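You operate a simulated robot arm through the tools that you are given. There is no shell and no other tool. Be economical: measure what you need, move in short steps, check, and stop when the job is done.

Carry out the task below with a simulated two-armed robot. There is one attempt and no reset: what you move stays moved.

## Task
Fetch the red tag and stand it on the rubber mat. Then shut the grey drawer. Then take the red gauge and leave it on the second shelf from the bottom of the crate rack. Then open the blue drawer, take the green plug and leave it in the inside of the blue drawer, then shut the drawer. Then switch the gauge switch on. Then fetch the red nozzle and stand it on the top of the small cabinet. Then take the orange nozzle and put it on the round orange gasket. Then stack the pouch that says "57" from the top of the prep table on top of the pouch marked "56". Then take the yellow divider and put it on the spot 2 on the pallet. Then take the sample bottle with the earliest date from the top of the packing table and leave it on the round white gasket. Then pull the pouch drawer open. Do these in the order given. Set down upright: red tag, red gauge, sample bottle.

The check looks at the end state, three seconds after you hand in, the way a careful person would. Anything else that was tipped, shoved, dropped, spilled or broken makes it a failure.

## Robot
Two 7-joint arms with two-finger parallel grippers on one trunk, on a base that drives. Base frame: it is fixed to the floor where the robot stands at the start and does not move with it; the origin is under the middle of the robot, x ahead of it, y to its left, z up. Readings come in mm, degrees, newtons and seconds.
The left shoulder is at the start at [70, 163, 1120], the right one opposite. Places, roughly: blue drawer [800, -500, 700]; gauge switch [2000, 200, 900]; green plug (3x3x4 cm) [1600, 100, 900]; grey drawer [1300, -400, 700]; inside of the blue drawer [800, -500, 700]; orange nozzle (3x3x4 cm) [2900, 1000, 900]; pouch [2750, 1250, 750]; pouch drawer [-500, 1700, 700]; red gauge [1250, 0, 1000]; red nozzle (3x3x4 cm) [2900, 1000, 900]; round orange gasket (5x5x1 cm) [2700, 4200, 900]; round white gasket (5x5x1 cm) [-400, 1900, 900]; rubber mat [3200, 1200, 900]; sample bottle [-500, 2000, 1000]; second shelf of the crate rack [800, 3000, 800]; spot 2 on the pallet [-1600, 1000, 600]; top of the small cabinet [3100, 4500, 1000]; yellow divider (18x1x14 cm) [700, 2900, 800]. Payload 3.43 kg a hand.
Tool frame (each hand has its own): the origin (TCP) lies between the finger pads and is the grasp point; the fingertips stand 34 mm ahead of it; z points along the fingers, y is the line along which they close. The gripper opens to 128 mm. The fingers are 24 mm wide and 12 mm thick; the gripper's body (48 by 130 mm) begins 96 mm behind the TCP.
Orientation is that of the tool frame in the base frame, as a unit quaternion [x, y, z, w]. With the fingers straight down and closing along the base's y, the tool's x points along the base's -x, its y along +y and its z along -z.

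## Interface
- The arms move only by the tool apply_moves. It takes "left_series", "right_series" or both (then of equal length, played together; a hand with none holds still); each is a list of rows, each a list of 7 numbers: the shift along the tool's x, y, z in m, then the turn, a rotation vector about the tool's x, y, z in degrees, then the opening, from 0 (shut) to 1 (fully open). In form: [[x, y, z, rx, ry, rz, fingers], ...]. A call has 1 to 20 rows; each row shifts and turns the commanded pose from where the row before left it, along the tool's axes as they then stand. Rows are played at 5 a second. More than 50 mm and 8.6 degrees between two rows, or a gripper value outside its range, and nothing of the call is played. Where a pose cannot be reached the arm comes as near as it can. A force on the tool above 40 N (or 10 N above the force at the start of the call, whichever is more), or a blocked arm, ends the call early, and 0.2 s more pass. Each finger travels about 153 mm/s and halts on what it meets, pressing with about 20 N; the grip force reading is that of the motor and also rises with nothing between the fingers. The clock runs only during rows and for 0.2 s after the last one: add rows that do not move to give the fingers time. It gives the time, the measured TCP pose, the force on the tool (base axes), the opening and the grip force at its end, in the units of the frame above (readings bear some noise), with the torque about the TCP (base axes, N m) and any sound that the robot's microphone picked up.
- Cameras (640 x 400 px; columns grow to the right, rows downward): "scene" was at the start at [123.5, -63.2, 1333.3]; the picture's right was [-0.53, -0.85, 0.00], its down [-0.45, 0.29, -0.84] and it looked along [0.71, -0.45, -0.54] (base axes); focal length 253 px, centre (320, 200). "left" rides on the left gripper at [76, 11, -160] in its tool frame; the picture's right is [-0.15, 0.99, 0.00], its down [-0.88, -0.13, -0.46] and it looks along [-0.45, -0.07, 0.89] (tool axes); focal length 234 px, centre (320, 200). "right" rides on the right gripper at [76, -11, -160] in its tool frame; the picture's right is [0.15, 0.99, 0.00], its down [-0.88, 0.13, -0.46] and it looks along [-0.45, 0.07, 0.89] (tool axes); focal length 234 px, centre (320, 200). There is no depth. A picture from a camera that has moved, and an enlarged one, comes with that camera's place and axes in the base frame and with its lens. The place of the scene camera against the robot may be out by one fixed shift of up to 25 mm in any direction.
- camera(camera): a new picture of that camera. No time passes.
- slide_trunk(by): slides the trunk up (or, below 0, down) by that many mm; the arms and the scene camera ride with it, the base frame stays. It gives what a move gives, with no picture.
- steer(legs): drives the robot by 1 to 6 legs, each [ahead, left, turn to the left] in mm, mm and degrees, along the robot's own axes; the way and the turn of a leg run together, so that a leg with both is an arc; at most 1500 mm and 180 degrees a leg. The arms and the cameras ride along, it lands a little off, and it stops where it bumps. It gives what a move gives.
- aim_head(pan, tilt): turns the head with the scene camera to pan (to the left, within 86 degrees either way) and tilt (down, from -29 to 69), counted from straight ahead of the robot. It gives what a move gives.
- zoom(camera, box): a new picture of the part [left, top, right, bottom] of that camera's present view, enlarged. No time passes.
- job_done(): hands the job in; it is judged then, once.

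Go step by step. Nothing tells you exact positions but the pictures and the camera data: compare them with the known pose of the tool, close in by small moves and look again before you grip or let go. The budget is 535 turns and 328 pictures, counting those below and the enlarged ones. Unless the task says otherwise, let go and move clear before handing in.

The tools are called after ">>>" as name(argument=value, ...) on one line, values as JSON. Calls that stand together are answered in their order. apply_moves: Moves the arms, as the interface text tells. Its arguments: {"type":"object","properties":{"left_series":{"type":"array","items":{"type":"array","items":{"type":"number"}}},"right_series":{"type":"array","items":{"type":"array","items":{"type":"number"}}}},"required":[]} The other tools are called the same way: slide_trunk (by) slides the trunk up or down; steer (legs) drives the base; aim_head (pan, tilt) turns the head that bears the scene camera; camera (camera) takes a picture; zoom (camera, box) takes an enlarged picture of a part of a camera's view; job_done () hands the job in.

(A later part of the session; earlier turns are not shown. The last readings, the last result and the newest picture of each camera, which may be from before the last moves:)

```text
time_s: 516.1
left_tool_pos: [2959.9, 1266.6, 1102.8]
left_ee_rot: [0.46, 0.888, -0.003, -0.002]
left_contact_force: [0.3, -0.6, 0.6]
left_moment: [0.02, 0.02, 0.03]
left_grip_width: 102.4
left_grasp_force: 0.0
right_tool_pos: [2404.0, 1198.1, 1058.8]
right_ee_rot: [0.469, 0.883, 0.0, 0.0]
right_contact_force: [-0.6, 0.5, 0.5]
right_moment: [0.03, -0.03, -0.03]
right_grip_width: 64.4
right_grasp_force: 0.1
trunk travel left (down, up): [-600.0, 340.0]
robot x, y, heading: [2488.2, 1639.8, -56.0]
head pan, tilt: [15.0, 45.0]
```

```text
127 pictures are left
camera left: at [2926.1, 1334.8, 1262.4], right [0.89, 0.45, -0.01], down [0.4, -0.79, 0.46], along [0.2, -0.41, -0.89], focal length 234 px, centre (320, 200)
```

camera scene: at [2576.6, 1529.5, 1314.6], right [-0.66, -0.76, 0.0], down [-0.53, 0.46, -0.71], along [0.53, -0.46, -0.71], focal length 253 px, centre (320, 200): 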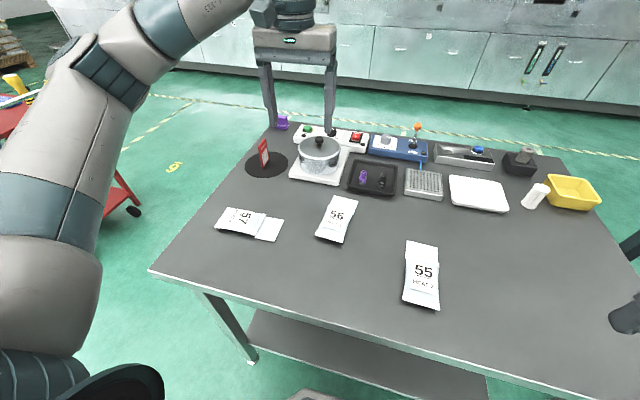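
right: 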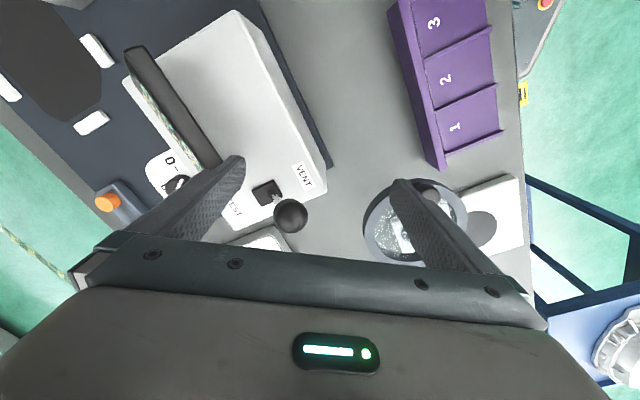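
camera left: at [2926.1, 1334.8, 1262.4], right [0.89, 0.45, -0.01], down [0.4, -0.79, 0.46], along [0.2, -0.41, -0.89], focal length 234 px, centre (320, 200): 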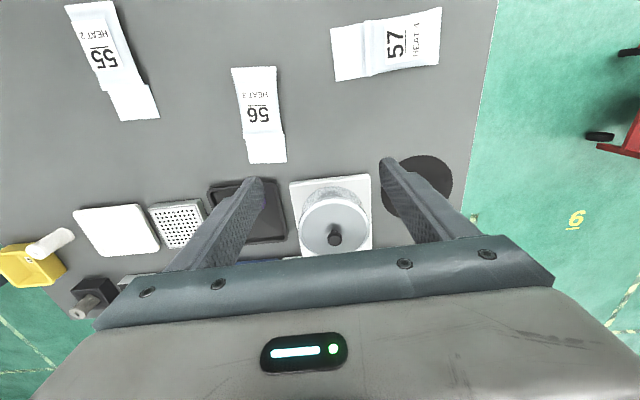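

>>> zoom(camera="left", box=[220, 0, 460, 180])

>>> zoom(camera="scene", box=[200, 180, 370, 260])

```text
2.22 times, centred on (340, 90) of left
camera zoom: at [2926.1, 1334.8, 1262.4], right [0.89, 0.45, -0.01], down [0.4, -0.79, 0.46], along [0.2, -0.41, -0.89], focal length 520 px, centre (276, 444)
```

zoom: 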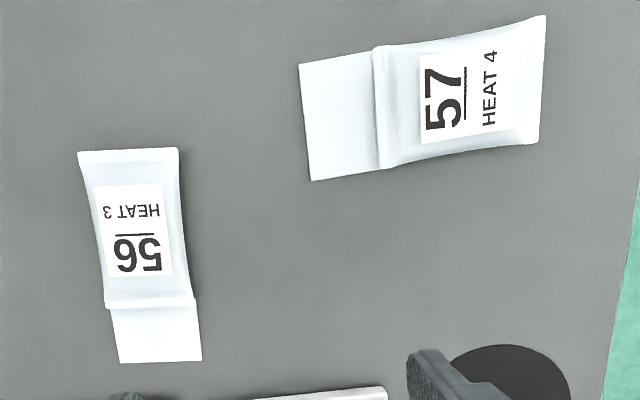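

```text
3.76 times, centred on (285, 220) of scene
camera zoom: at [2576.6, 1529.5, 1314.6], right [-0.66, -0.76, 0.0], down [-0.53, 0.46, -0.71], along [0.53, -0.46, -0.71], focal length 952 px, centre (452, 125)
```

zoom: 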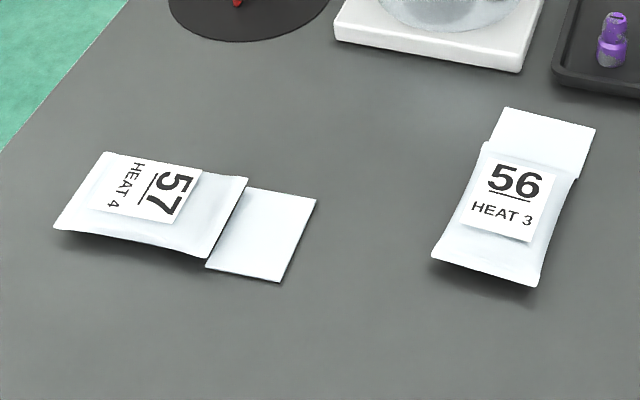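

Pouch 57's body lies along u, centred near (3008,1426); 56's body is centred near (2853,1259). I move over 57 with the hand fully open.

>>> apply_moves(left_series=[[0.0258, 0.0328, 0, 0, 0, 0, 1], [0.0258, 0.0328, 0, 0, 0, 0, 1], [0.0258, 0.0328, 0, 0, 0, 0, 1], [0.0258, 0.0328, 0, 0, 0, 0, 1], [0, 0, 0.045, 0, 0, 0, 1], [0, 0, 0.045, 0, 0, 0, 1], [0, 0, 0.04, 0, 0, 0, 1], [0, 0, 0, 0, 0, 0, 1]])

>>> camera(camera="left")

>>> zoom(camera="scene", box=[190, 140, 350, 260])

```text
time_s: 517.9
left_tool_pos: [3006.0, 1427.7, 970.0]
left_ee_rot: [0.46, 0.888, -0.003, 0.0]
left_contact_force: [-0.8, 0.0, 0.1]
left_moment: [0.03, 0.01, 0.0]
left_grip_width: 128.2
left_grasp_force: 0.1
right_tool_pos: [2403.5, 1197.5, 1058.9]
right_ee_rot: [0.467, 0.884, 0.001, 0.0]
right_contact_force: [0.0, -0.4, 0.3]
right_moment: [0.03, 0.01, -0.01]
right_grip_width: 63.9
right_grasp_force: 0.0
trunk travel left (down, up): [-600.0, 340.0]
robot x, y, heading: [2490.0, 1636.9, -55.8]
head pan, tilt: [15.0, 45.0]
```

```text
124 pictures are left
camera left: at [2971.6, 1495.8, 1129.8], right [0.89, 0.45, -0.01], down [0.4, -0.79, 0.46], along [0.2, -0.41, -0.89], focal length 234 px, centre (320, 200)
```

left: 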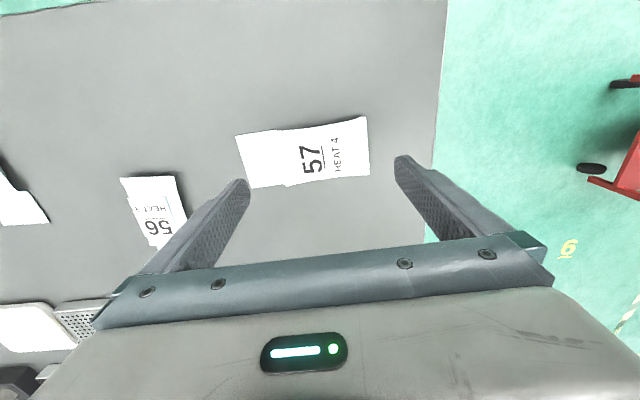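

```text
3.33 times, centred on (270, 200) of scene
camera zoom: at [2576.3, 1529.4, 1314.5], right [-0.66, -0.76, 0.0], down [-0.53, 0.46, -0.71], along [0.53, -0.46, -0.71], focal length 843 px, centre (487, 200)
```

zoom: 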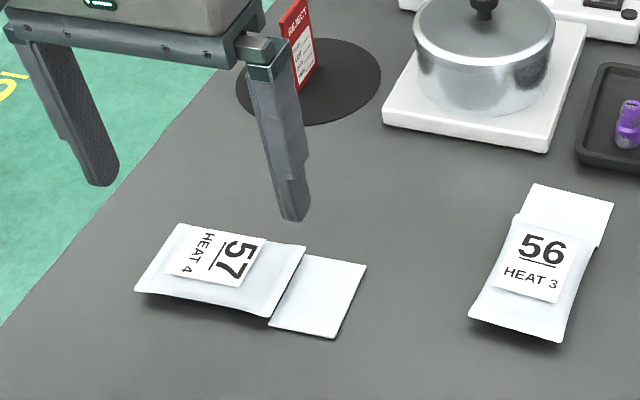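

>>> apply_moves(left_series=[[0, 0.006, 0.03, 0, 0, 0, 1], [0, 0, 0.03, 0, 0, 0, 1], [0, 0, 0, 0, 0, 0, 1]])

>>> camera(camera="left")

>>> zoom(camera="scene", box=[190, 140, 350, 260])

```text
time_s: 518.7
left_tool_pos: [3013.0, 1431.2, 908.8]
left_ee_rot: [0.461, 0.887, -0.003, -0.001]
left_contact_force: [0.1, 0.5, -0.1]
left_moment: [0.0, -0.03, -0.03]
left_grip_width: 128.0
left_grasp_force: 0.0
right_tool_pos: [2403.4, 1198.6, 1058.8]
right_ee_rot: [0.468, 0.884, 0.0, 0.001]
right_contact_force: [0.8, 0.7, 0.5]
right_moment: [0.02, -0.01, 0.01]
right_grip_width: 64.2
right_grasp_force: 0.1
trunk travel left (down, up): [-600.0, 340.0]
robot x, y, heading: [2492.7, 1640.6, -56.0]
head pan, tilt: [15.0, 45.0]
```

```text
122 pictures are left
camera left: at [2979.0, 1499.1, 1069.6], right [0.89, 0.45, -0.01], down [0.4, -0.79, 0.46], along [0.2, -0.41, -0.89], focal length 234 px, centre (320, 200)
```

left: 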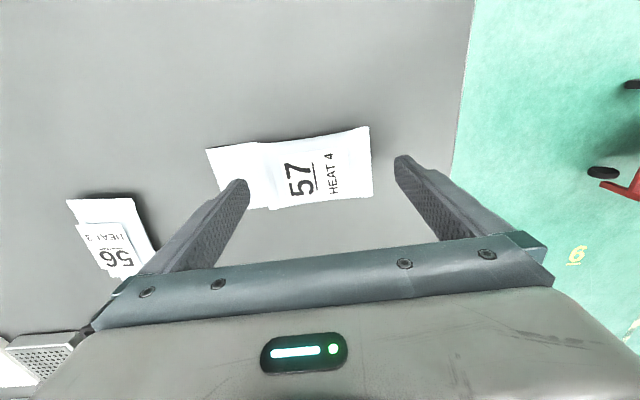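

```text
3.33 times, centred on (270, 200) of scene
camera zoom: at [2576.5, 1529.5, 1314.5], right [-0.66, -0.76, 0.0], down [-0.53, 0.46, -0.71], along [0.53, -0.46, -0.71], focal length 843 px, centre (487, 200)
```

zoom: 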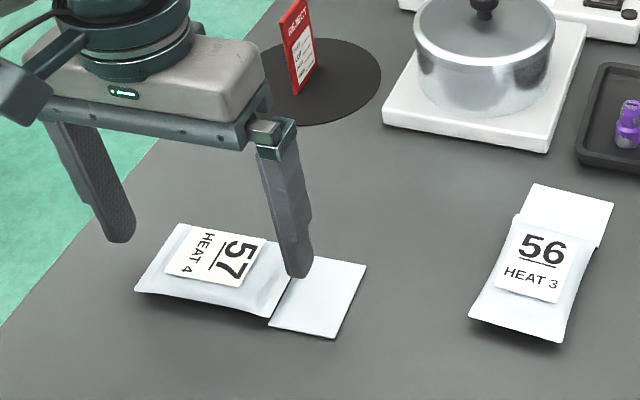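

>>> apply_moves(left_series=[[0, -0.002, 0.012, 0, 0, 0, 1], [0, 0, 0.006, 0, 0, 0, 1], [0, 0, 0, 0, 0, 0, 1]])

>>> zoom(camera="scene", box=[190, 140, 350, 260])

```text
time_s: 519.5
left_tool_pos: [3010.4, 1428.0, 893.2]
left_ee_rot: [0.46, 0.888, -0.002, -0.001]
left_contact_force: [-0.1, 0.9, -0.6]
left_moment: [0.0, 0.0, 0.04]
left_grip_width: 128.0
left_grasp_force: 0.0
right_tool_pos: [2403.7, 1197.9, 1059.5]
right_ee_rot: [0.468, 0.884, 0.0, 0.0]
right_contact_force: [0.3, 0.3, -0.3]
right_moment: [-0.02, 0.0, -0.01]
right_grip_width: 64.0
right_grasp_force: 0.0
trunk travel left (down, up): [-600.0, 340.0]
robot x, y, heading: [2490.4, 1640.0, -55.8]
head pan, tilt: [15.0, 45.0]
```

```text
3.33 times, centred on (270, 200) of scene
camera zoom: at [2576.8, 1529.4, 1314.5], right [-0.66, -0.76, 0.0], down [-0.53, 0.46, -0.71], along [0.53, -0.46, -0.71], focal length 843 px, centre (487, 200)
```

zoom: 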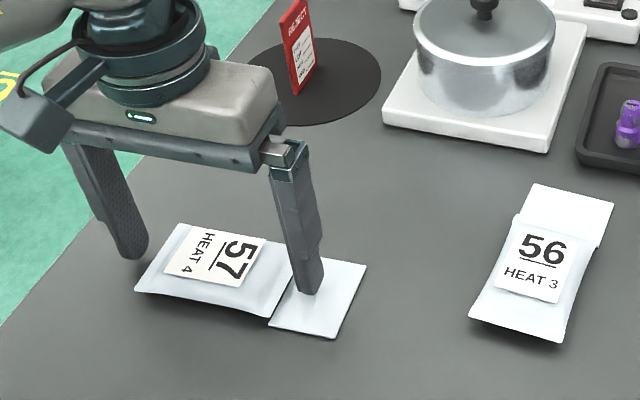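

>>> apply_moves(left_series=[[0, 0, 0.003, 0, 0, 0, 1], [0, 0, 0, 0, 0, 0, 0.9], [0, 0, 0, 0, 0, 0, 0.82], [0, 0, 0, 0, 0, 0, 0.76], [0, 0, 0, 0, 0, 0, 0.7], [0, 0, 0, 0, 0, 0, 0.6]])

>>> zoom(camera="scene", box=[190, 140, 350, 260])

>>> camera(camera="left")

```text
time_s: 520.9
left_tool_pos: [3010.2, 1426.8, 891.1]
left_ee_rot: [0.46, 0.888, -0.003, -0.001]
left_contact_force: [-0.9, 0.9, -0.4]
left_moment: [0.02, -0.06, 0.0]
left_grip_width: 94.3
left_grasp_force: 19.9
right_tool_pos: [2403.1, 1197.9, 1057.7]
right_ee_rot: [0.468, 0.884, 0.0, 0.0]
right_contact_force: [0.4, -0.5, 0.3]
right_moment: [-0.01, -0.01, 0.01]
right_grip_width: 64.0
right_grasp_force: 0.2
trunk travel left (down, up): [-600.0, 340.0]
robot x, y, heading: [2491.5, 1640.4, -55.7]
head pan, tilt: [15.0, 45.0]
```

```text
3.33 times, centred on (270, 200) of scene
camera zoom: at [2576.7, 1529.4, 1314.5], right [-0.66, -0.76, 0.0], down [-0.53, 0.46, -0.71], along [0.53, -0.46, -0.71], focal length 843 px, centre (487, 200)
```

zoom: 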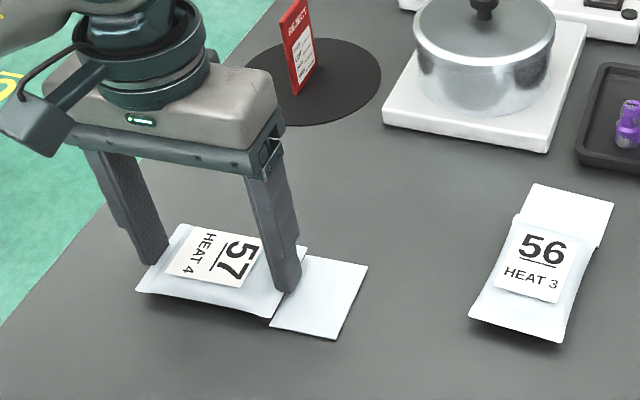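

```text
118 pictures are left
camera left: at [2975.8, 1496.4, 1049.9], right [0.89, 0.45, -0.01], down [0.4, -0.79, 0.46], along [0.2, -0.41, -0.89], focal length 234 px, centre (320, 200)
```

left: 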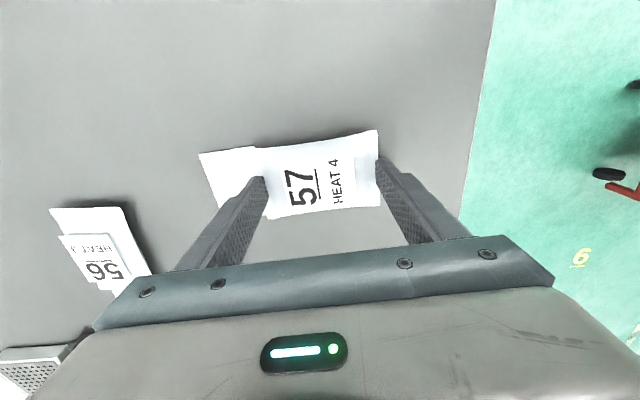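

>>> apply_moves(left_series=[[0, 0, 0, 0, 0, 0, 0.4], [0, 0, -0.005, 0, 0, 0, 0.4], [0, 0, -0.01, 0, 0, 0, 0.4], [0, 0, -0.02, 0, 0, 0, 0.4]])

>>> zoom(camera="scene", box=[190, 140, 350, 260])

```text
time_s: 521.9
left_tool_pos: [3010.7, 1427.2, 923.9]
left_ee_rot: [0.46, 0.888, -0.002, -0.001]
left_contact_force: [-0.3, -0.4, -1.2]
left_moment: [0.01, 0.04, -0.01]
left_grip_width: 94.5
left_grasp_force: 19.7
right_tool_pos: [2402.1, 1198.8, 1058.0]
right_ee_rot: [0.468, 0.884, 0.0, 0.0]
right_contact_force: [0.3, 0.1, 0.0]
right_moment: [0.02, 0.0, 0.02]
right_grip_width: 63.7
right_grasp_force: 0.1
trunk travel left (down, up): [-600.0, 340.0]
robot x, y, heading: [2492.0, 1642.0, -55.9]
head pan, tilt: [15.0, 45.0]
```

```text
3.33 times, centred on (270, 200) of scene
camera zoom: at [2576.5, 1529.3, 1314.4], right [-0.66, -0.76, 0.0], down [-0.53, 0.46, -0.71], along [0.53, -0.46, -0.71], focal length 843 px, centre (487, 200)
```

zoom: 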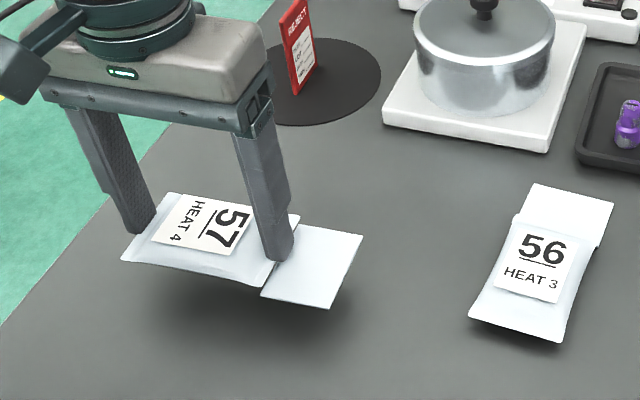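

>>> apply_moves(left_series=[[0, 0, -0.04, 0, 0, 0, 0.4], [0, 0, -0.04, 0, 0, 0, 0.4], [-0.0092, -0.045, 0, 0, 0, 0, 0.4], [-0.0092, -0.045, 0, 0, 0, 0, 0.4], [-0.0092, -0.045, 0, 0, 0, 0, 0.4], [-0.0092, -0.045, 0, 0, 0, 0, 0.4], [-0.0092, -0.045, 0, 0, 0, 0, 0.4], [0, 0, 0, 0, 0, 0, 0.4]])

>>> apply_moves(left_series=[[0, 0, 0, 0, 0, -8, 0.4], [0, 0, 0, 0, 0, -8, 0.4], [0, 0, 0, 0, 0, -8, 0.4], [0, 0, 0, 0, 0, -8, 0.4], [0, 0, 0, 0, 0, -8, 0.4], [0, 0, 0, 0, 0, -8, 0.4], [0, 0, 0, 0, 0, -8, 0.4], [0, 0, 0, 0, 0, -8, 0.4], [0, 0, 0, 0, 0, -8, 0.4], [0, 0, 0, 0, 0, -8, 0.4], [0, 0, 0, 0, 0, -4, 0.4]])

>>> camera(camera="left")

>>> camera(camera="scene")

```text
time_s: 523.7
left_tool_pos: [2852.6, 1261.2, 1006.0]
left_ee_rot: [0.461, 0.888, -0.003, -0.003]
left_contact_force: [0.9, 0.4, -1.7]
left_moment: [-0.01, 0.02, 0.01]
left_grip_width: 94.6
left_grasp_force: 19.9
right_tool_pos: [2405.8, 1199.3, 1058.1]
right_ee_rot: [0.468, 0.884, 0.0, -0.001]
right_contact_force: [-0.7, 0.3, 0.8]
right_moment: [-0.01, 0.0, 0.0]
right_grip_width: 64.0
right_grasp_force: 0.0
trunk travel left (down, up): [-600.0, 340.0]
robot x, y, heading: [2488.8, 1638.9, -56.0]
head pan, tilt: [15.0, 45.0]
```

```text
time_s: 526.1
left_tool_pos: [2853.4, 1260.3, 1008.3]
left_ee_rot: [-0.253, 0.967, 0.0, -0.003]
left_contact_force: [-1.1, -0.2, -0.5]
left_moment: [0.04, 0.01, 0.03]
left_grip_width: 94.5
left_grasp_force: 20.0
right_tool_pos: [2404.2, 1196.9, 1058.3]
right_ee_rot: [0.467, 0.884, 0.0, 0.0]
right_contact_force: [-0.5, -0.2, 0.4]
right_moment: [0.0, 0.0, -0.01]
right_grip_width: 64.1
right_grasp_force: 0.1
trunk travel left (down, up): [-600.0, 340.0]
robot x, y, heading: [2491.5, 1641.8, -56.0]
head pan, tilt: [15.0, 45.0]
```

```text
116 pictures are left
camera left: at [2782.7, 1233.6, 1167.2], right [-0.36, 0.93, 0.0], down [0.83, 0.32, 0.45], along [0.42, 0.16, -0.89], focal length 234 px, centre (320, 200)
```

left: 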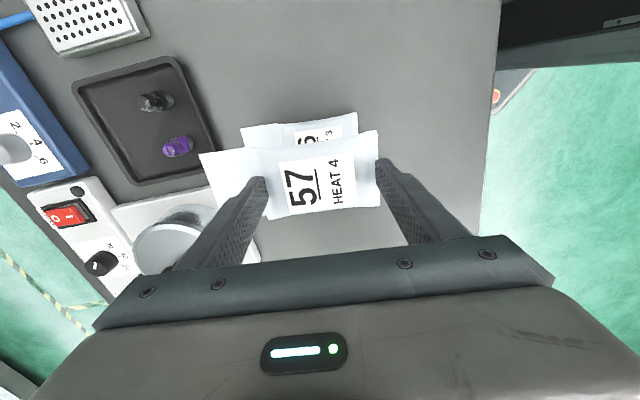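

```text
115 pictures are left
camera scene: at [2576.8, 1529.3, 1314.5], right [-0.66, -0.76, 0.0], down [-0.53, 0.46, -0.71], along [0.53, -0.46, -0.71], focal length 253 px, centre (320, 200)
```

scene: 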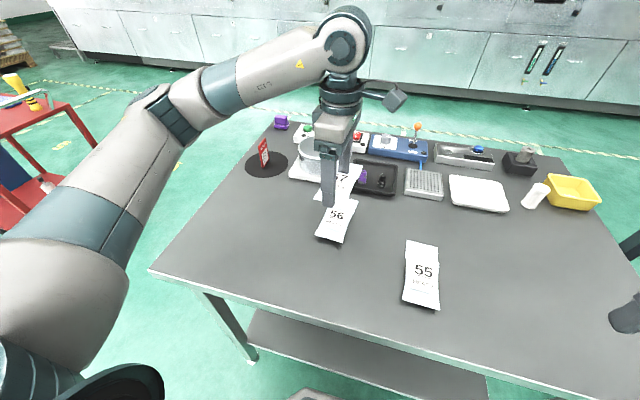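

>>> apply_moves(left_series=[[0, 0, 0.035, 0, 0, 0, 0.4], [0, 0, 0.03, 0, 0, 0, 0.4], [0, 0, 0.015, 0, 0, 0, 0.4], [0, 0, 0, 0, 0, 0, 0.4]])

>>> camera(camera="left")

>>> zoom(camera="scene", box=[270, 130, 430, 260])

```text
time_s: 527.1
left_tool_pos: [2853.7, 1261.8, 927.2]
left_ee_rot: [-0.251, 0.968, -0.002, -0.002]
left_contact_force: [0.0, 0.1, -2.0]
left_moment: [-0.03, 0.01, -0.02]
left_grip_width: 94.5
left_grasp_force: 19.7
right_tool_pos: [2403.8, 1198.1, 1058.5]
right_ee_rot: [0.468, 0.884, 0.0, -0.001]
right_contact_force: [0.3, 0.2, -0.5]
right_moment: [0.0, -0.03, 0.0]
right_grip_width: 64.0
right_grasp_force: 0.2
trunk travel left (down, up): [-600.0, 340.0]
robot x, y, heading: [2489.6, 1642.1, -55.8]
head pan, tilt: [15.0, 45.0]
```

```text
114 pictures are left
camera left: at [2783.3, 1233.6, 1086.7], right [-0.35, 0.94, 0.0], down [0.83, 0.32, 0.45], along [0.42, 0.16, -0.89], focal length 234 px, centre (320, 200)
```

left: 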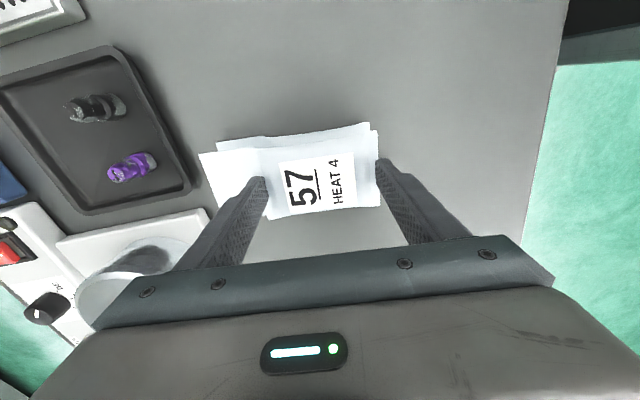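

```text
3.08 times, centred on (350, 195) of scene
camera zoom: at [2576.8, 1529.3, 1314.5], right [-0.66, -0.76, 0.0], down [-0.53, 0.46, -0.71], along [0.53, -0.46, -0.71], focal length 778 px, centre (228, 215)
```

zoom: 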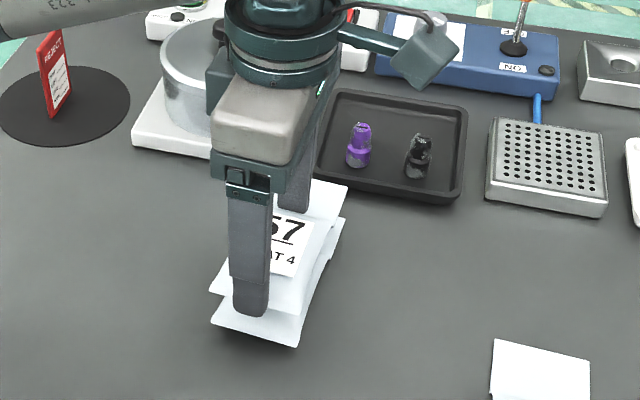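

>>> apply_moves(left_series=[[0, 0, 0.005, 0, 0, 0, 0.4], [0, 0, 0.004, 0, 0, 0, 0.4], [0, 0, 0, 0, 0, 0, 0.4]])

>>> apply_moves(left_series=[[0, 0, 0.003, 0, 0, 0, 0.4], [0, 0, 0, 0, 0, 0, 0.4]])

>>> apply_moves(left_series=[[0, 0, 0.003, 0, 0, 0, 0.4], [0, 0, 0, 0, 0, 0, 0.4]])

```text
time_s: 527.9
left_tool_pos: [2855.6, 1261.2, 916.9]
left_ee_rot: [-0.252, 0.968, -0.001, -0.003]
left_contact_force: [-0.2, -0.5, -1.0]
left_moment: [-0.04, -0.02, 0.0]
left_grip_width: 94.7
left_grasp_force: 20.3
right_tool_pos: [2402.0, 1198.0, 1059.1]
right_ee_rot: [0.468, 0.884, 0.0, 0.0]
right_contact_force: [-0.9, -0.1, 0.2]
right_moment: [0.01, 0.02, -0.01]
right_grip_width: 64.2
right_grasp_force: 0.0
trunk travel left (down, up): [-600.0, 340.0]
robot x, y, heading: [2487.8, 1640.0, -56.1]
head pan, tilt: [15.0, 45.0]
```

```text
time_s: 528.5
left_tool_pos: [2853.5, 1261.1, 914.7]
left_ee_rot: [-0.252, 0.968, -0.001, -0.004]
left_contact_force: [0.7, 0.4, 0.0]
left_moment: [0.0, 0.0, -0.01]
left_grip_width: 94.5
left_grasp_force: 19.9
right_tool_pos: [2403.1, 1198.0, 1058.9]
right_ee_rot: [0.468, 0.884, 0.0, -0.001]
right_contact_force: [0.1, -0.8, -0.7]
right_moment: [-0.02, -0.02, -0.01]
right_grip_width: 64.2
right_grasp_force: 0.0
trunk travel left (down, up): [-600.0, 340.0]
robot x, y, heading: [2487.7, 1642.1, -55.5]
head pan, tilt: [15.0, 45.0]
```

```text
time_s: 529.1
left_tool_pos: [2854.1, 1260.8, 913.7]
left_ee_rot: [-0.252, 0.968, -0.002, -0.003]
left_contact_force: [2.0, 0.0, 7.2]
left_moment: [-0.13, -0.42, -0.01]
left_grip_width: 94.5
left_grasp_force: 20.0
right_tool_pos: [2404.3, 1198.3, 1058.5]
right_ee_rot: [0.468, 0.884, 0.0, 0.0]
right_contact_force: [0.6, 0.2, 0.1]
right_moment: [-0.02, 0.01, 0.02]
right_grip_width: 64.2
right_grasp_force: 0.0
trunk travel left (down, up): [-600.0, 340.0]
robot x, y, heading: [2489.0, 1643.4, -56.0]
head pan, tilt: [15.0, 45.0]
```

>>> apply_moves(left_series=[[0, 0, 0.002, 0, 0, 0, 0.4], [0, 0, 0, 0, 0, 0, 0.4]])

>>> zoom(camera="scene", box=[290, 170, 380, 250])

```text
time_s: 529.7
left_tool_pos: [2852.9, 1261.5, 910.7]
left_ee_rot: [-0.252, 0.968, -0.001, -0.003]
left_contact_force: [2.5, -0.2, 18.8]
left_moment: [0.02, -0.15, 0.06]
left_grip_width: 94.6
left_grasp_force: 19.8
right_tool_pos: [2403.4, 1197.9, 1059.1]
right_ee_rot: [0.468, 0.884, 0.0, 0.0]
right_contact_force: [0.3, -0.8, -0.4]
right_moment: [-0.01, 0.0, 0.0]
right_grip_width: 63.8
right_grasp_force: 0.1
trunk travel left (down, up): [-600.0, 340.0]
robot x, y, heading: [2489.7, 1638.7, -55.8]
head pan, tilt: [15.0, 45.0]
```

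```text
5.00 times, centred on (335, 210) of scene
camera zoom: at [2576.0, 1530.4, 1314.7], right [-0.66, -0.76, 0.0], down [-0.53, 0.46, -0.71], along [0.53, -0.46, -0.71], focal length 1265 px, centre (245, 150)
```

zoom: 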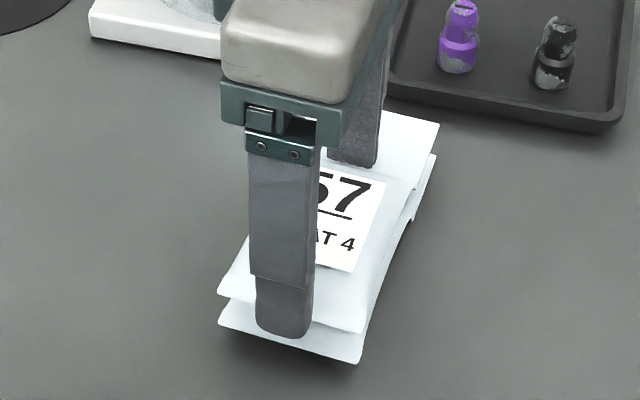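

Contact is now balanced and well aligned. I ease the load, release and lift.

>>> apply_moves(left_series=[[0, 0, -0.002, 0, 0, 0, 0.4], [0, 0, 0, 0, 0, 0, 0.75], [0, 0, 0, 0, 0, 0, 0.78], [0, 0, 0, 0, 0, 0, 0.84], [0, 0, 0, 0, 0, 0, 0.9], [0, 0, 0, 0, 0, 0, 0.95]])

>>> zoom(camera="scene", box=[290, 170, 380, 250])

```text
time_s: 531.1
left_tool_pos: [2853.2, 1261.9, 912.9]
left_ee_rot: [-0.252, 0.968, -0.001, -0.003]
left_contact_force: [0.5, 0.1, 0.1]
left_moment: [0.01, -0.01, -0.01]
left_grip_width: 121.5
left_grasp_force: 0.1
right_tool_pos: [2403.5, 1197.9, 1057.5]
right_ee_rot: [0.468, 0.884, 0.0, 0.0]
right_contact_force: [-0.6, 0.1, 0.2]
right_moment: [-0.03, 0.03, 0.01]
right_grip_width: 63.9
right_grasp_force: 0.0
trunk travel left (down, up): [-600.0, 340.0]
robot x, y, heading: [2489.2, 1639.7, -55.9]
head pan, tilt: [15.0, 45.0]
```

```text
5.00 times, centred on (335, 210) of scene
camera zoom: at [2576.7, 1529.4, 1314.5], right [-0.66, -0.76, 0.0], down [-0.53, 0.46, -0.71], along [0.53, -0.46, -0.71], focal length 1265 px, centre (245, 150)
```

zoom: 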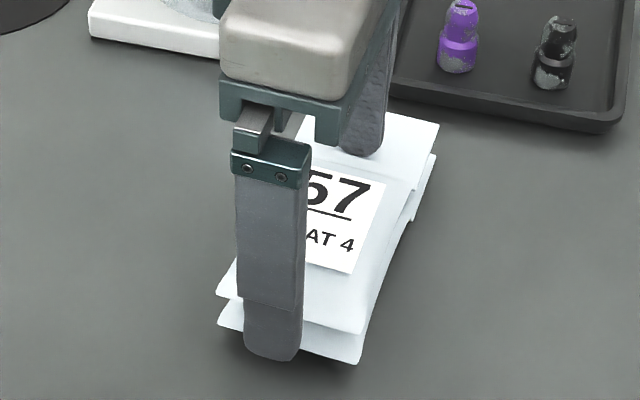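

>>> apply_moves(left_series=[[0, 0, -0.02, 0, 0, 0, 0.95], [0, 0, -0.04, 0, 0, 0, 0.95], [0, 0, -0.045, 0, 0, 0, 0.95], [0, 0, -0.045, 0, 0, 0, 0.9], [0, 0, -0.045, 0, 0, 0, 0.8]])

>>> apply_moves(left_series=[[0, 0, 0, 0, 0, 8, 0.5], [0, 0, 0, 0, 0, 8, 0.5], [0, 0, 0, 0, 0, 8, 0.5], [0, 0, 0, 0, 0, 8, 0.5], [0, 0, 0, 0, 0, 8, 0.5], [0, 0, 0, 0, 0, 8, 0.5], [0, 0, 0, 0, 0, 8, 0.5], [0, 0, 0, 0, 0, 8, 0.5], [0, 0, 0, 0, 0, 8, 0.5], [0, 0, 0, 0, 0, 8, 0.5], [0, 0, 0, 0, 0, 4, 0.5]])

>>> camera(camera="scene")

```text
time_s: 532.3
left_tool_pos: [2850.9, 1263.8, 1109.2]
left_ee_rot: [-0.251, 0.968, -0.001, -0.003]
left_contact_force: [0.0, -0.9, 0.3]
left_moment: [-0.01, -0.03, -0.04]
left_grip_width: 102.4
left_grasp_force: 0.0
right_tool_pos: [2401.3, 1198.7, 1058.8]
right_ee_rot: [0.468, 0.884, 0.001, 0.0]
right_contact_force: [-0.5, 0.7, 0.4]
right_moment: [0.01, 0.03, -0.01]
right_grip_width: 64.1
right_grasp_force: 0.0
trunk travel left (down, up): [-600.0, 340.0]
robot x, y, heading: [2490.2, 1637.3, -55.8]
head pan, tilt: [15.0, 45.0]
```

```text
time_s: 534.7
left_tool_pos: [2852.5, 1260.8, 1107.4]
left_ee_rot: [0.462, 0.887, -0.003, -0.002]
left_contact_force: [0.5, -1.1, -0.3]
left_moment: [0.0, 0.0, 0.0]
left_grip_width: 64.0
left_grasp_force: 0.0
right_tool_pos: [2402.7, 1198.0, 1058.7]
right_ee_rot: [0.468, 0.884, 0.0, 0.0]
right_contact_force: [-0.9, 0.1, -0.3]
right_moment: [0.0, -0.02, 0.03]
right_grip_width: 63.8
right_grasp_force: 0.1
trunk travel left (down, up): [-600.0, 340.0]
robot x, y, heading: [2491.7, 1636.9, -55.8]
head pan, tilt: [15.0, 45.0]
```

```text
110 pictures are left
camera scene: at [2576.7, 1529.3, 1314.5], right [-0.66, -0.76, 0.0], down [-0.53, 0.46, -0.71], along [0.53, -0.46, -0.71], focal length 253 px, centre (320, 200)
```

scene: 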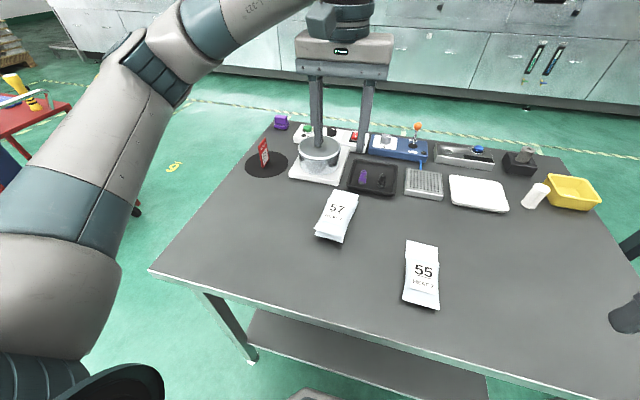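

Pouch 57 sits on 56. Next the yellow divider on the rack; I drive there.

>>> steer(legs=[[-650, 0, 0], [0, 0, 180], [0, 480, 0]])

>>> aim_head(pan=15, tilt=25)

>>> camera(camera="scene")

```text
time_s: 548.0
left_tool_pos: [1384.4, 2340.1, 1106.5]
left_ee_rot: [0.876, -0.483, 0.002, -0.003]
left_contact_force: [0.0, 0.2, 0.2]
left_moment: [0.03, 0.0, 0.0]
left_grip_width: 64.1
left_grasp_force: 0.1
right_tool_pos: [1836.5, 2381.4, 1058.5]
right_ee_rot: [0.872, -0.49, 0.0, 0.0]
right_contact_force: [-0.8, 0.5, 0.6]
right_moment: [0.01, -0.01, 0.0]
right_grip_width: 64.2
right_grasp_force: 0.1
trunk travel left (down, up): [-600.0, 340.0]
robot x, y, heading: [1728.8, 1947.5, 121.2]
head pan, tilt: [15.0, 45.0]
```

```text
time_s: 548.8
left_tool_pos: [1385.3, 2340.9, 1108.0]
left_ee_rot: [0.876, -0.482, 0.001, -0.003]
left_contact_force: [0.3, -0.1, -0.9]
left_moment: [-0.01, 0.03, 0.02]
left_grip_width: 63.9
left_grasp_force: 0.1
right_tool_pos: [1836.7, 2381.3, 1058.7]
right_ee_rot: [0.872, -0.489, 0.0, 0.0]
right_contact_force: [1.2, 0.3, 0.4]
right_moment: [0.03, -0.03, -0.02]
right_grip_width: 63.9
right_grasp_force: 0.0
trunk travel left (down, up): [-600.0, 340.0]
robot x, y, heading: [1730.7, 1946.0, 121.4]
head pan, tilt: [15.0, 25.0]
```

```text
109 pictures are left
camera scene: at [1634.7, 2036.7, 1345.0], right [0.69, 0.72, 0.0], down [0.31, -0.29, -0.91], along [-0.65, 0.63, -0.42], focal length 253 px, centre (320, 200)
```

scene: 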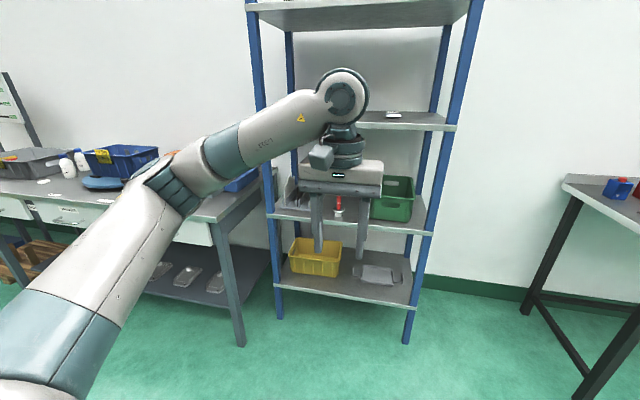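

>>> apply_moves(left_series=[[0, 0, 0, 0, -8, 0, 0.3], [0, 0, 0, 0, -8, 0, 0.3], [0, 0, 0, 0, -8, 0, 0.3], [0, 0, 0, 0, -8, 0, 0.3], [0, 0, 0, 0, -8, 0, 0.3], [0, 0, 0, 0, 0, 0, 0.3]])

>>> slide_trunk(by=-200)

>>> steer(legs=[[0, 0, 2.6], [420, 45, 0]])

>>> camera(camera="scene")

>>> camera(camera="left")

```text
time_s: 550.2
left_tool_pos: [1384.2, 2340.7, 1107.7]
left_ee_rot: [0.823, -0.453, -0.299, -0.169]
left_contact_force: [-0.2, -0.7, 0.0]
left_moment: [0.0, -0.02, -0.03]
left_grip_width: 38.2
left_grasp_force: 0.0
right_tool_pos: [1837.2, 2382.1, 1058.8]
right_ee_rot: [0.872, -0.49, 0.0, 0.001]
right_contact_force: [-0.6, 0.3, -0.8]
right_moment: [-0.03, -0.03, -0.04]
right_grip_width: 64.2
right_grasp_force: 0.1
trunk travel left (down, up): [-600.0, 340.0]
robot x, y, heading: [1731.1, 1950.0, 121.2]
head pan, tilt: [15.0, 25.0]
```

```text
time_s: 552.4
left_tool_pos: [1384.9, 2340.6, 907.7]
left_ee_rot: [0.824, -0.452, -0.298, -0.168]
left_contact_force: [0.3, -0.4, 1.4]
left_moment: [0.03, 0.0, -0.01]
left_grip_width: 38.4
left_grasp_force: 0.0
right_tool_pos: [1837.3, 2382.3, 858.1]
right_ee_rot: [0.872, -0.489, 0.0, 0.001]
right_contact_force: [-0.1, -0.3, 0.5]
right_moment: [0.01, -0.01, -0.01]
right_grip_width: 64.0
right_grasp_force: 0.1
trunk travel left (down, up): [-400.0, 540.0]
robot x, y, heading: [1730.5, 1943.4, 121.5]
head pan, tilt: [15.0, 25.0]
```

```text
time_s: 555.4
left_tool_pos: [1098.0, 2643.5, 906.7]
left_ee_rot: [0.834, -0.434, -0.302, -0.161]
left_contact_force: [-0.8, 0.2, 0.3]
left_moment: [-0.02, -0.04, -0.01]
left_grip_width: 38.4
left_grasp_force: 0.2
right_tool_pos: [1548.4, 2706.6, 857.8]
right_ee_rot: [0.882, -0.471, 0.0, 0.0]
right_contact_force: [-0.9, 0.0, 0.5]
right_moment: [0.0, -0.02, 0.02]
right_grip_width: 63.8
right_grasp_force: 0.0
trunk travel left (down, up): [-400.0, 540.0]
robot x, y, heading: [1460.4, 2265.8, 123.9]
head pan, tilt: [15.0, 25.0]
```

```text
108 pictures are left
camera scene: at [1361.3, 2352.4, 1144.9], right [0.66, 0.75, 0.0], down [0.32, -0.28, -0.91], along [-0.68, 0.6, -0.42], focal length 253 px, centre (320, 200)
```

scene: 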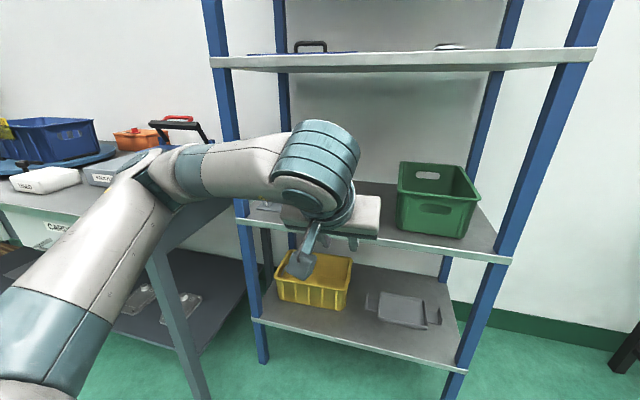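

```text
107 pictures are left
camera left: at [1180.8, 2505.5, 981.0], right [-0.88, -0.47, 0.09], down [-0.12, 0.38, 0.92], along [-0.47, 0.79, -0.39], focal length 234 px, centre (320, 200)
```

left: 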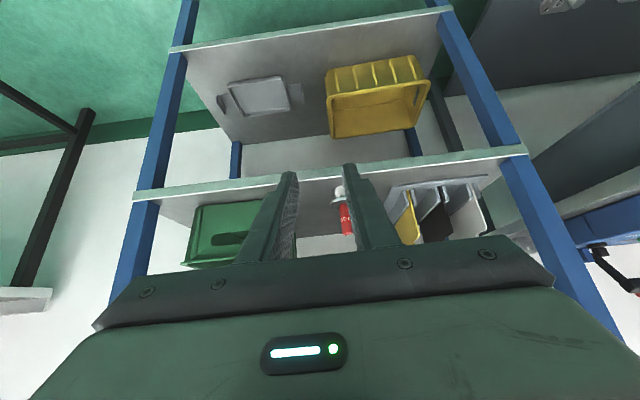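

The left elbow would come close to the packing table corner, so I'll use the right arm instead. First I restore the left hand and reposition.

>>> steer(legs=[[-300, 0, 0]])

>>> slide_trunk(by=200)

>>> apply_moves(left_series=[[0, 0, 0, 0, 8, 0, 0.3], [0, 0, 0, 0, 8, 0, 0.3], [0, 0, 0, 0, 8, 0, 0.3], [0, 0, 0, 0, 8, 0, 0.3], [0, 0, 0, 0, 8, 0, 0.3], [0.04, -0.02, 0, 0, 0, 0, 0.3], [0.04, -0.02, 0, 0, 0, 0, 0.3], [0.03, -0.02, 0, 0, 0, 0, 0.3]], right_series=[[0, 0, 0, 0, -8, 0, 0.3], [0, 0, 0, 0, -8, 0, 0.3], [0, 0, 0, 0, -8, 0, 0.3], [0, 0, 0, 0, -8, 0, 0.3], [0, 0, 0, 0, -8, 0, 0.3], [0, 0, 0, 0, 0, 0, 0.3], [0, 0, 0, 0, 0, 0, 0.3], [0, 0, 0, 0, 0, 0, 0.3]])

>>> steer(legs=[[0, 390, 0], [200, 0, 0]])

>>> aim_head(pan=-10, tilt=35)

>>> camera(camera="scene")

```text
time_s: 557.4
left_tool_pos: [1261.6, 2397.0, 907.8]
left_ee_rot: [0.835, -0.43, -0.303, -0.16]
left_contact_force: [-0.4, -0.9, 0.2]
left_moment: [0.02, 0.03, 0.0]
left_grip_width: 38.4
left_grasp_force: 0.1
right_tool_pos: [1710.3, 2462.1, 858.5]
right_ee_rot: [0.885, -0.466, 0.0, 0.0]
right_contact_force: [-0.4, 0.0, -0.1]
right_moment: [0.02, 0.01, 0.01]
right_grip_width: 64.2
right_grasp_force: 0.1
trunk travel left (down, up): [-400.0, 540.0]
robot x, y, heading: [1624.3, 2022.1, 124.6]
head pan, tilt: [15.0, 25.0]
```

```text
time_s: 559.5
left_tool_pos: [1260.3, 2398.3, 1107.3]
left_ee_rot: [0.835, -0.43, -0.302, -0.16]
left_contact_force: [-0.3, 0.2, 0.1]
left_moment: [-0.01, -0.05, 0.0]
left_grip_width: 38.2
left_grasp_force: 0.0
right_tool_pos: [1709.4, 2463.3, 1059.4]
right_ee_rot: [0.885, -0.466, 0.0, 0.0]
right_contact_force: [0.5, -0.4, -0.2]
right_moment: [0.01, 0.02, 0.0]
right_grip_width: 64.0
right_grasp_force: 0.0
trunk travel left (down, up): [-600.0, 340.0]
robot x, y, heading: [1628.1, 2020.3, 124.3]
head pan, tilt: [15.0, 25.0]
```

```text
time_s: 561.3
left_tool_pos: [1376.0, 2341.8, 1109.7]
left_ee_rot: [0.889, -0.458, 0.001, -0.002]
left_contact_force: [1.1, -0.4, -0.1]
left_moment: [0.01, 0.04, 0.02]
left_grip_width: 38.0
left_grasp_force: 0.1
right_tool_pos: [1698.0, 2568.9, 1149.6]
right_ee_rot: [0.831, -0.439, -0.302, -0.159]
right_contact_force: [1.1, 0.3, 0.0]
right_moment: [-0.01, 0.02, 0.03]
right_grip_width: 38.4
right_grasp_force: 0.1
right hand out of reach, approached as far as the arm can: row 1, 2, 3, 4, 5
trunk travel left (down, up): [-600.0, 340.0]
robot x, y, heading: [1626.2, 2020.5, 124.2]
head pan, tilt: [15.0, 25.0]
```

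```text
time_s: 565.0
left_tool_pos: [945.3, 2296.8, 1109.4]
left_ee_rot: [0.888, -0.46, 0.002, -0.002]
left_contact_force: [0.2, 0.4, 0.4]
left_moment: [-0.07, 0.01, 0.04]
left_grip_width: 38.4
left_grasp_force: 0.0
right_tool_pos: [1265.6, 2524.2, 1149.6]
right_ee_rot: [0.832, -0.439, -0.301, -0.159]
right_contact_force: [-0.6, 0.9, 0.8]
right_moment: [0.01, 0.01, -0.01]
right_grip_width: 38.3
right_grasp_force: 0.1
trunk travel left (down, up): [-600.0, 340.0]
robot x, y, heading: [1192.5, 1975.3, 124.4]
head pan, tilt: [15.0, 25.0]
```

```text
time_s: 565.9
left_tool_pos: [943.3, 2296.7, 1110.5]
left_ee_rot: [0.888, -0.46, 0.001, -0.003]
left_contact_force: [1.5, 0.6, 0.0]
left_moment: [0.01, -0.01, 0.0]
left_grip_width: 38.3
left_grasp_force: 0.0
right_tool_pos: [1266.0, 2523.5, 1149.5]
right_ee_rot: [0.832, -0.438, -0.302, -0.159]
right_contact_force: [0.5, 0.2, -0.4]
right_moment: [0.01, 0.0, 0.01]
right_grip_width: 38.3
right_grasp_force: 0.0
trunk travel left (down, up): [-600.0, 340.0]
robot x, y, heading: [1193.6, 1974.5, 124.4]
head pan, tilt: [-10.0, 35.0]
```

```text
106 pictures are left
camera scene: at [1128.6, 2082.0, 1329.4], right [0.91, 0.41, 0.0], down [0.24, -0.52, -0.82], along [-0.34, 0.75, -0.57], focal length 253 px, centre (320, 200)
```

scene: 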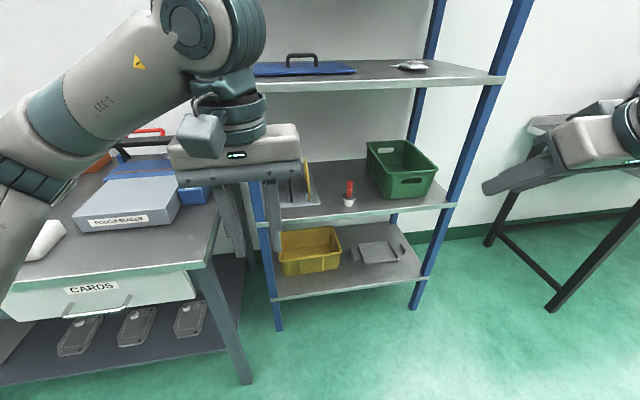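

>>> zoom(camera="scene", box=[250, 140, 390, 230])

>>> apply_moves(left_series=[[0, 0.04, 0, 0, 0, 0, 0.3], [0, 0.04, 0, 0, 0, 0, 0.3], [0, 0.04, 0, 0, 0, 0, 0.3]], right_series=[[0, 0.04, 0, 0, 0, 0, 0.3], [0, 0.04, 0, 0, 0, 0, 0.3], [0, 0.04, 0, 0, 0, 0, 0.3]])

>>> slide_trunk(by=-150)

>>> camera(camera="scene")

>>> camera(camera="right")

```text
4.44 times, centred on (320, 185) of scene
camera zoom: at [1128.6, 2082.0, 1329.4], right [0.91, 0.41, 0.0], down [0.24, -0.52, -0.82], along [-0.34, 0.75, -0.57], focal length 1124 px, centre (320, 267)
```

zoom: 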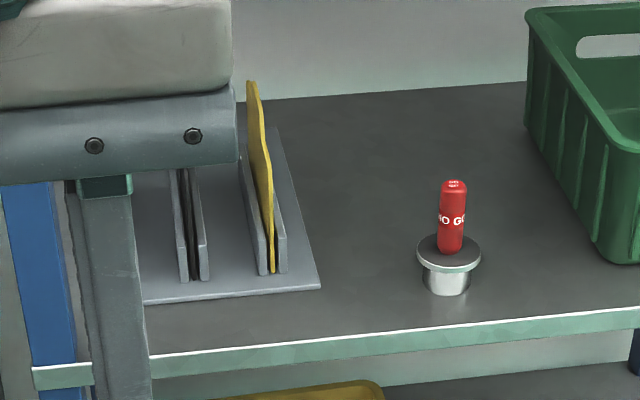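

```text
time_s: 566.7
left_tool_pos: [841.1, 2224.4, 1105.6]
left_ee_rot: [0.888, -0.46, 0.003, -0.005]
left_contact_force: [0.1, -0.3, 0.4]
left_moment: [0.05, -0.03, 0.0]
left_grip_width: 38.4
left_grasp_force: 0.1
right_tool_pos: [1159.7, 2472.2, 1169.9]
right_ee_rot: [0.832, -0.438, -0.301, -0.16]
right_contact_force: [-1.8, 0.8, 0.5]
right_moment: [0.0, -0.05, -0.06]
right_grip_width: 38.5
right_grasp_force: 0.0
right hand out of reach, approached as far as the arm can: row 1, 2, 3
trunk travel left (down, up): [-600.0, 340.0]
robot x, y, heading: [1194.3, 1974.1, 124.4]
head pan, tilt: [-10.0, 35.0]
```

```text
time_s: 568.4
left_tool_pos: [845.6, 2224.5, 957.0]
left_ee_rot: [0.888, -0.46, 0.002, -0.003]
left_contact_force: [0.7, 0.9, -0.4]
left_moment: [0.01, 0.0, -0.01]
left_grip_width: 38.2
left_grasp_force: 0.0
right_tool_pos: [1163.0, 2472.7, 1019.2]
right_ee_rot: [0.832, -0.439, -0.301, -0.158]
right_contact_force: [0.4, 0.0, -0.1]
right_moment: [0.03, 0.01, -0.03]
right_grip_width: 38.5
right_grasp_force: 0.0
trunk travel left (down, up): [-450.0, 490.0]
robot x, y, heading: [1196.5, 1974.9, 124.4]
head pan, tilt: [-10.0, 35.0]
```

```text
104 pictures are left
camera scene: at [1128.5, 2082.1, 1179.4], right [0.91, 0.41, 0.0], down [0.24, -0.52, -0.82], along [-0.34, 0.75, -0.57], focal length 253 px, centre (320, 200)
```

scene: 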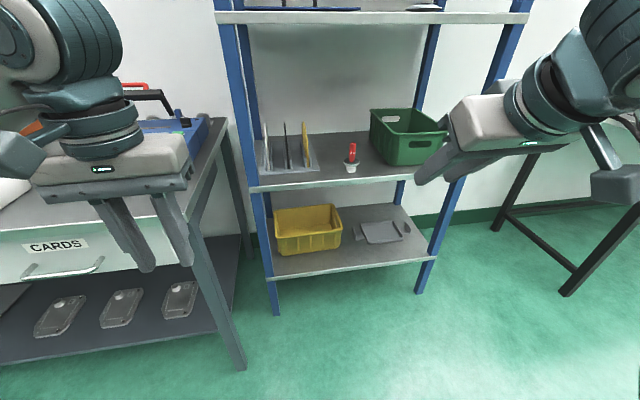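

```text
103 pictures are left
camera right: at [1261.8, 2347.1, 1094.5], right [-0.75, -0.65, -0.09], down [-0.32, 0.24, 0.91], along [-0.57, 0.72, -0.4], focal length 234 px, centre (320, 200)
```

right: 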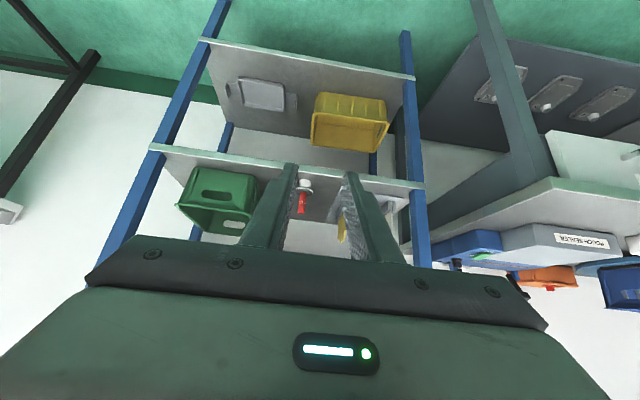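

>>> steer(legs=[[250, 0, -0.5]])

>>> apply_moves(right_series=[[0, 0.035, 0.02, 0, 0, 0, 0.3], [0, 0.035, 0.02, 0, 0, 0, 0.3], [0, 0.035, 0.02, 0, 0, 0, 0.3], [0, 0.034, 0.02, 0, 0, 0, 0.3], [0, 0, 0, 0, 0, 0, 0.3]])

>>> camera(camera="scene")

>>> camera(camera="right")

```text
time_s: 570.2
left_tool_pos: [704.1, 2441.9, 955.1]
left_ee_rot: [0.887, -0.462, 0.001, -0.003]
left_contact_force: [-0.2, -0.2, -0.5]
left_moment: [-0.04, -0.05, 0.01]
left_grip_width: 38.4
left_grasp_force: 0.0
right_tool_pos: [1023.1, 2685.3, 1020.2]
right_ee_rot: [0.83, -0.442, -0.3, -0.16]
right_contact_force: [0.6, 0.4, -0.4]
right_moment: [-0.04, -0.04, 0.0]
right_grip_width: 38.3
right_grasp_force: 0.0
trunk travel left (down, up): [-450.0, 490.0]
robot x, y, heading: [1051.6, 2187.6, 123.8]
head pan, tilt: [-10.0, 35.0]
```

```text
time_s: 571.5
left_tool_pos: [704.0, 2440.6, 956.3]
left_ee_rot: [0.886, -0.464, 0.001, -0.002]
left_contact_force: [0.3, 0.2, 0.8]
left_moment: [-0.01, 0.0, 0.03]
left_grip_width: 38.7
left_grasp_force: 0.1
right_tool_pos: [882.7, 2649.8, 958.2]
right_ee_rot: [0.829, -0.443, -0.301, -0.16]
right_contact_force: [-0.5, -0.3, 0.2]
right_moment: [0.0, 0.0, 0.0]
right_grip_width: 38.3
right_grasp_force: 0.1
trunk travel left (down, up): [-450.0, 490.0]
robot x, y, heading: [1051.5, 2186.7, 124.0]
head pan, tilt: [-10.0, 35.0]
```

```text
102 pictures are left
camera scene: at [987.6, 2294.1, 1179.4], right [0.92, 0.4, 0.0], down [0.23, -0.53, -0.82], along [-0.33, 0.75, -0.57], focal length 253 px, centre (320, 200)
```

scene: 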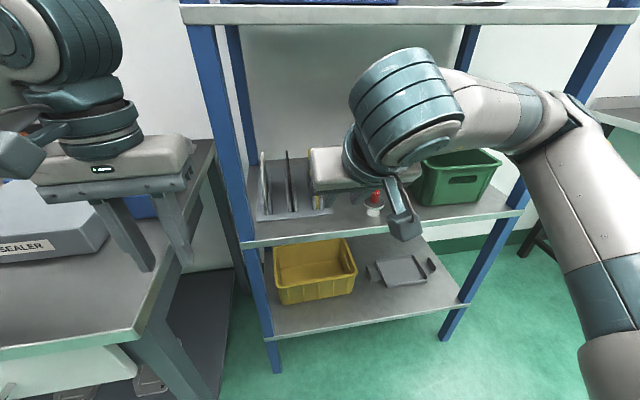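

```text
101 pictures are left
camera right: at [981.2, 2523.6, 1032.4], right [-0.76, -0.65, -0.09], down [-0.32, 0.25, 0.91], along [-0.57, 0.72, -0.4], focal length 234 px, centre (320, 200)
```

right: 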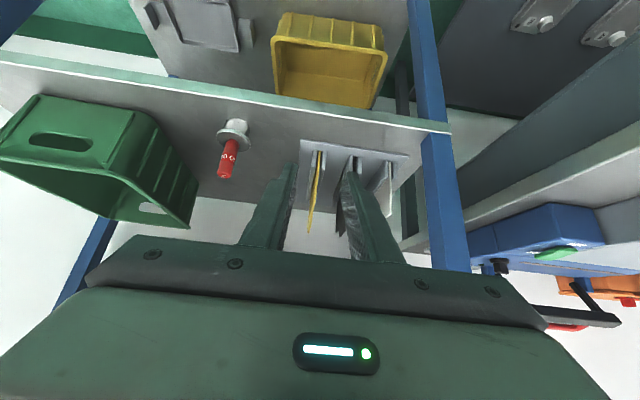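

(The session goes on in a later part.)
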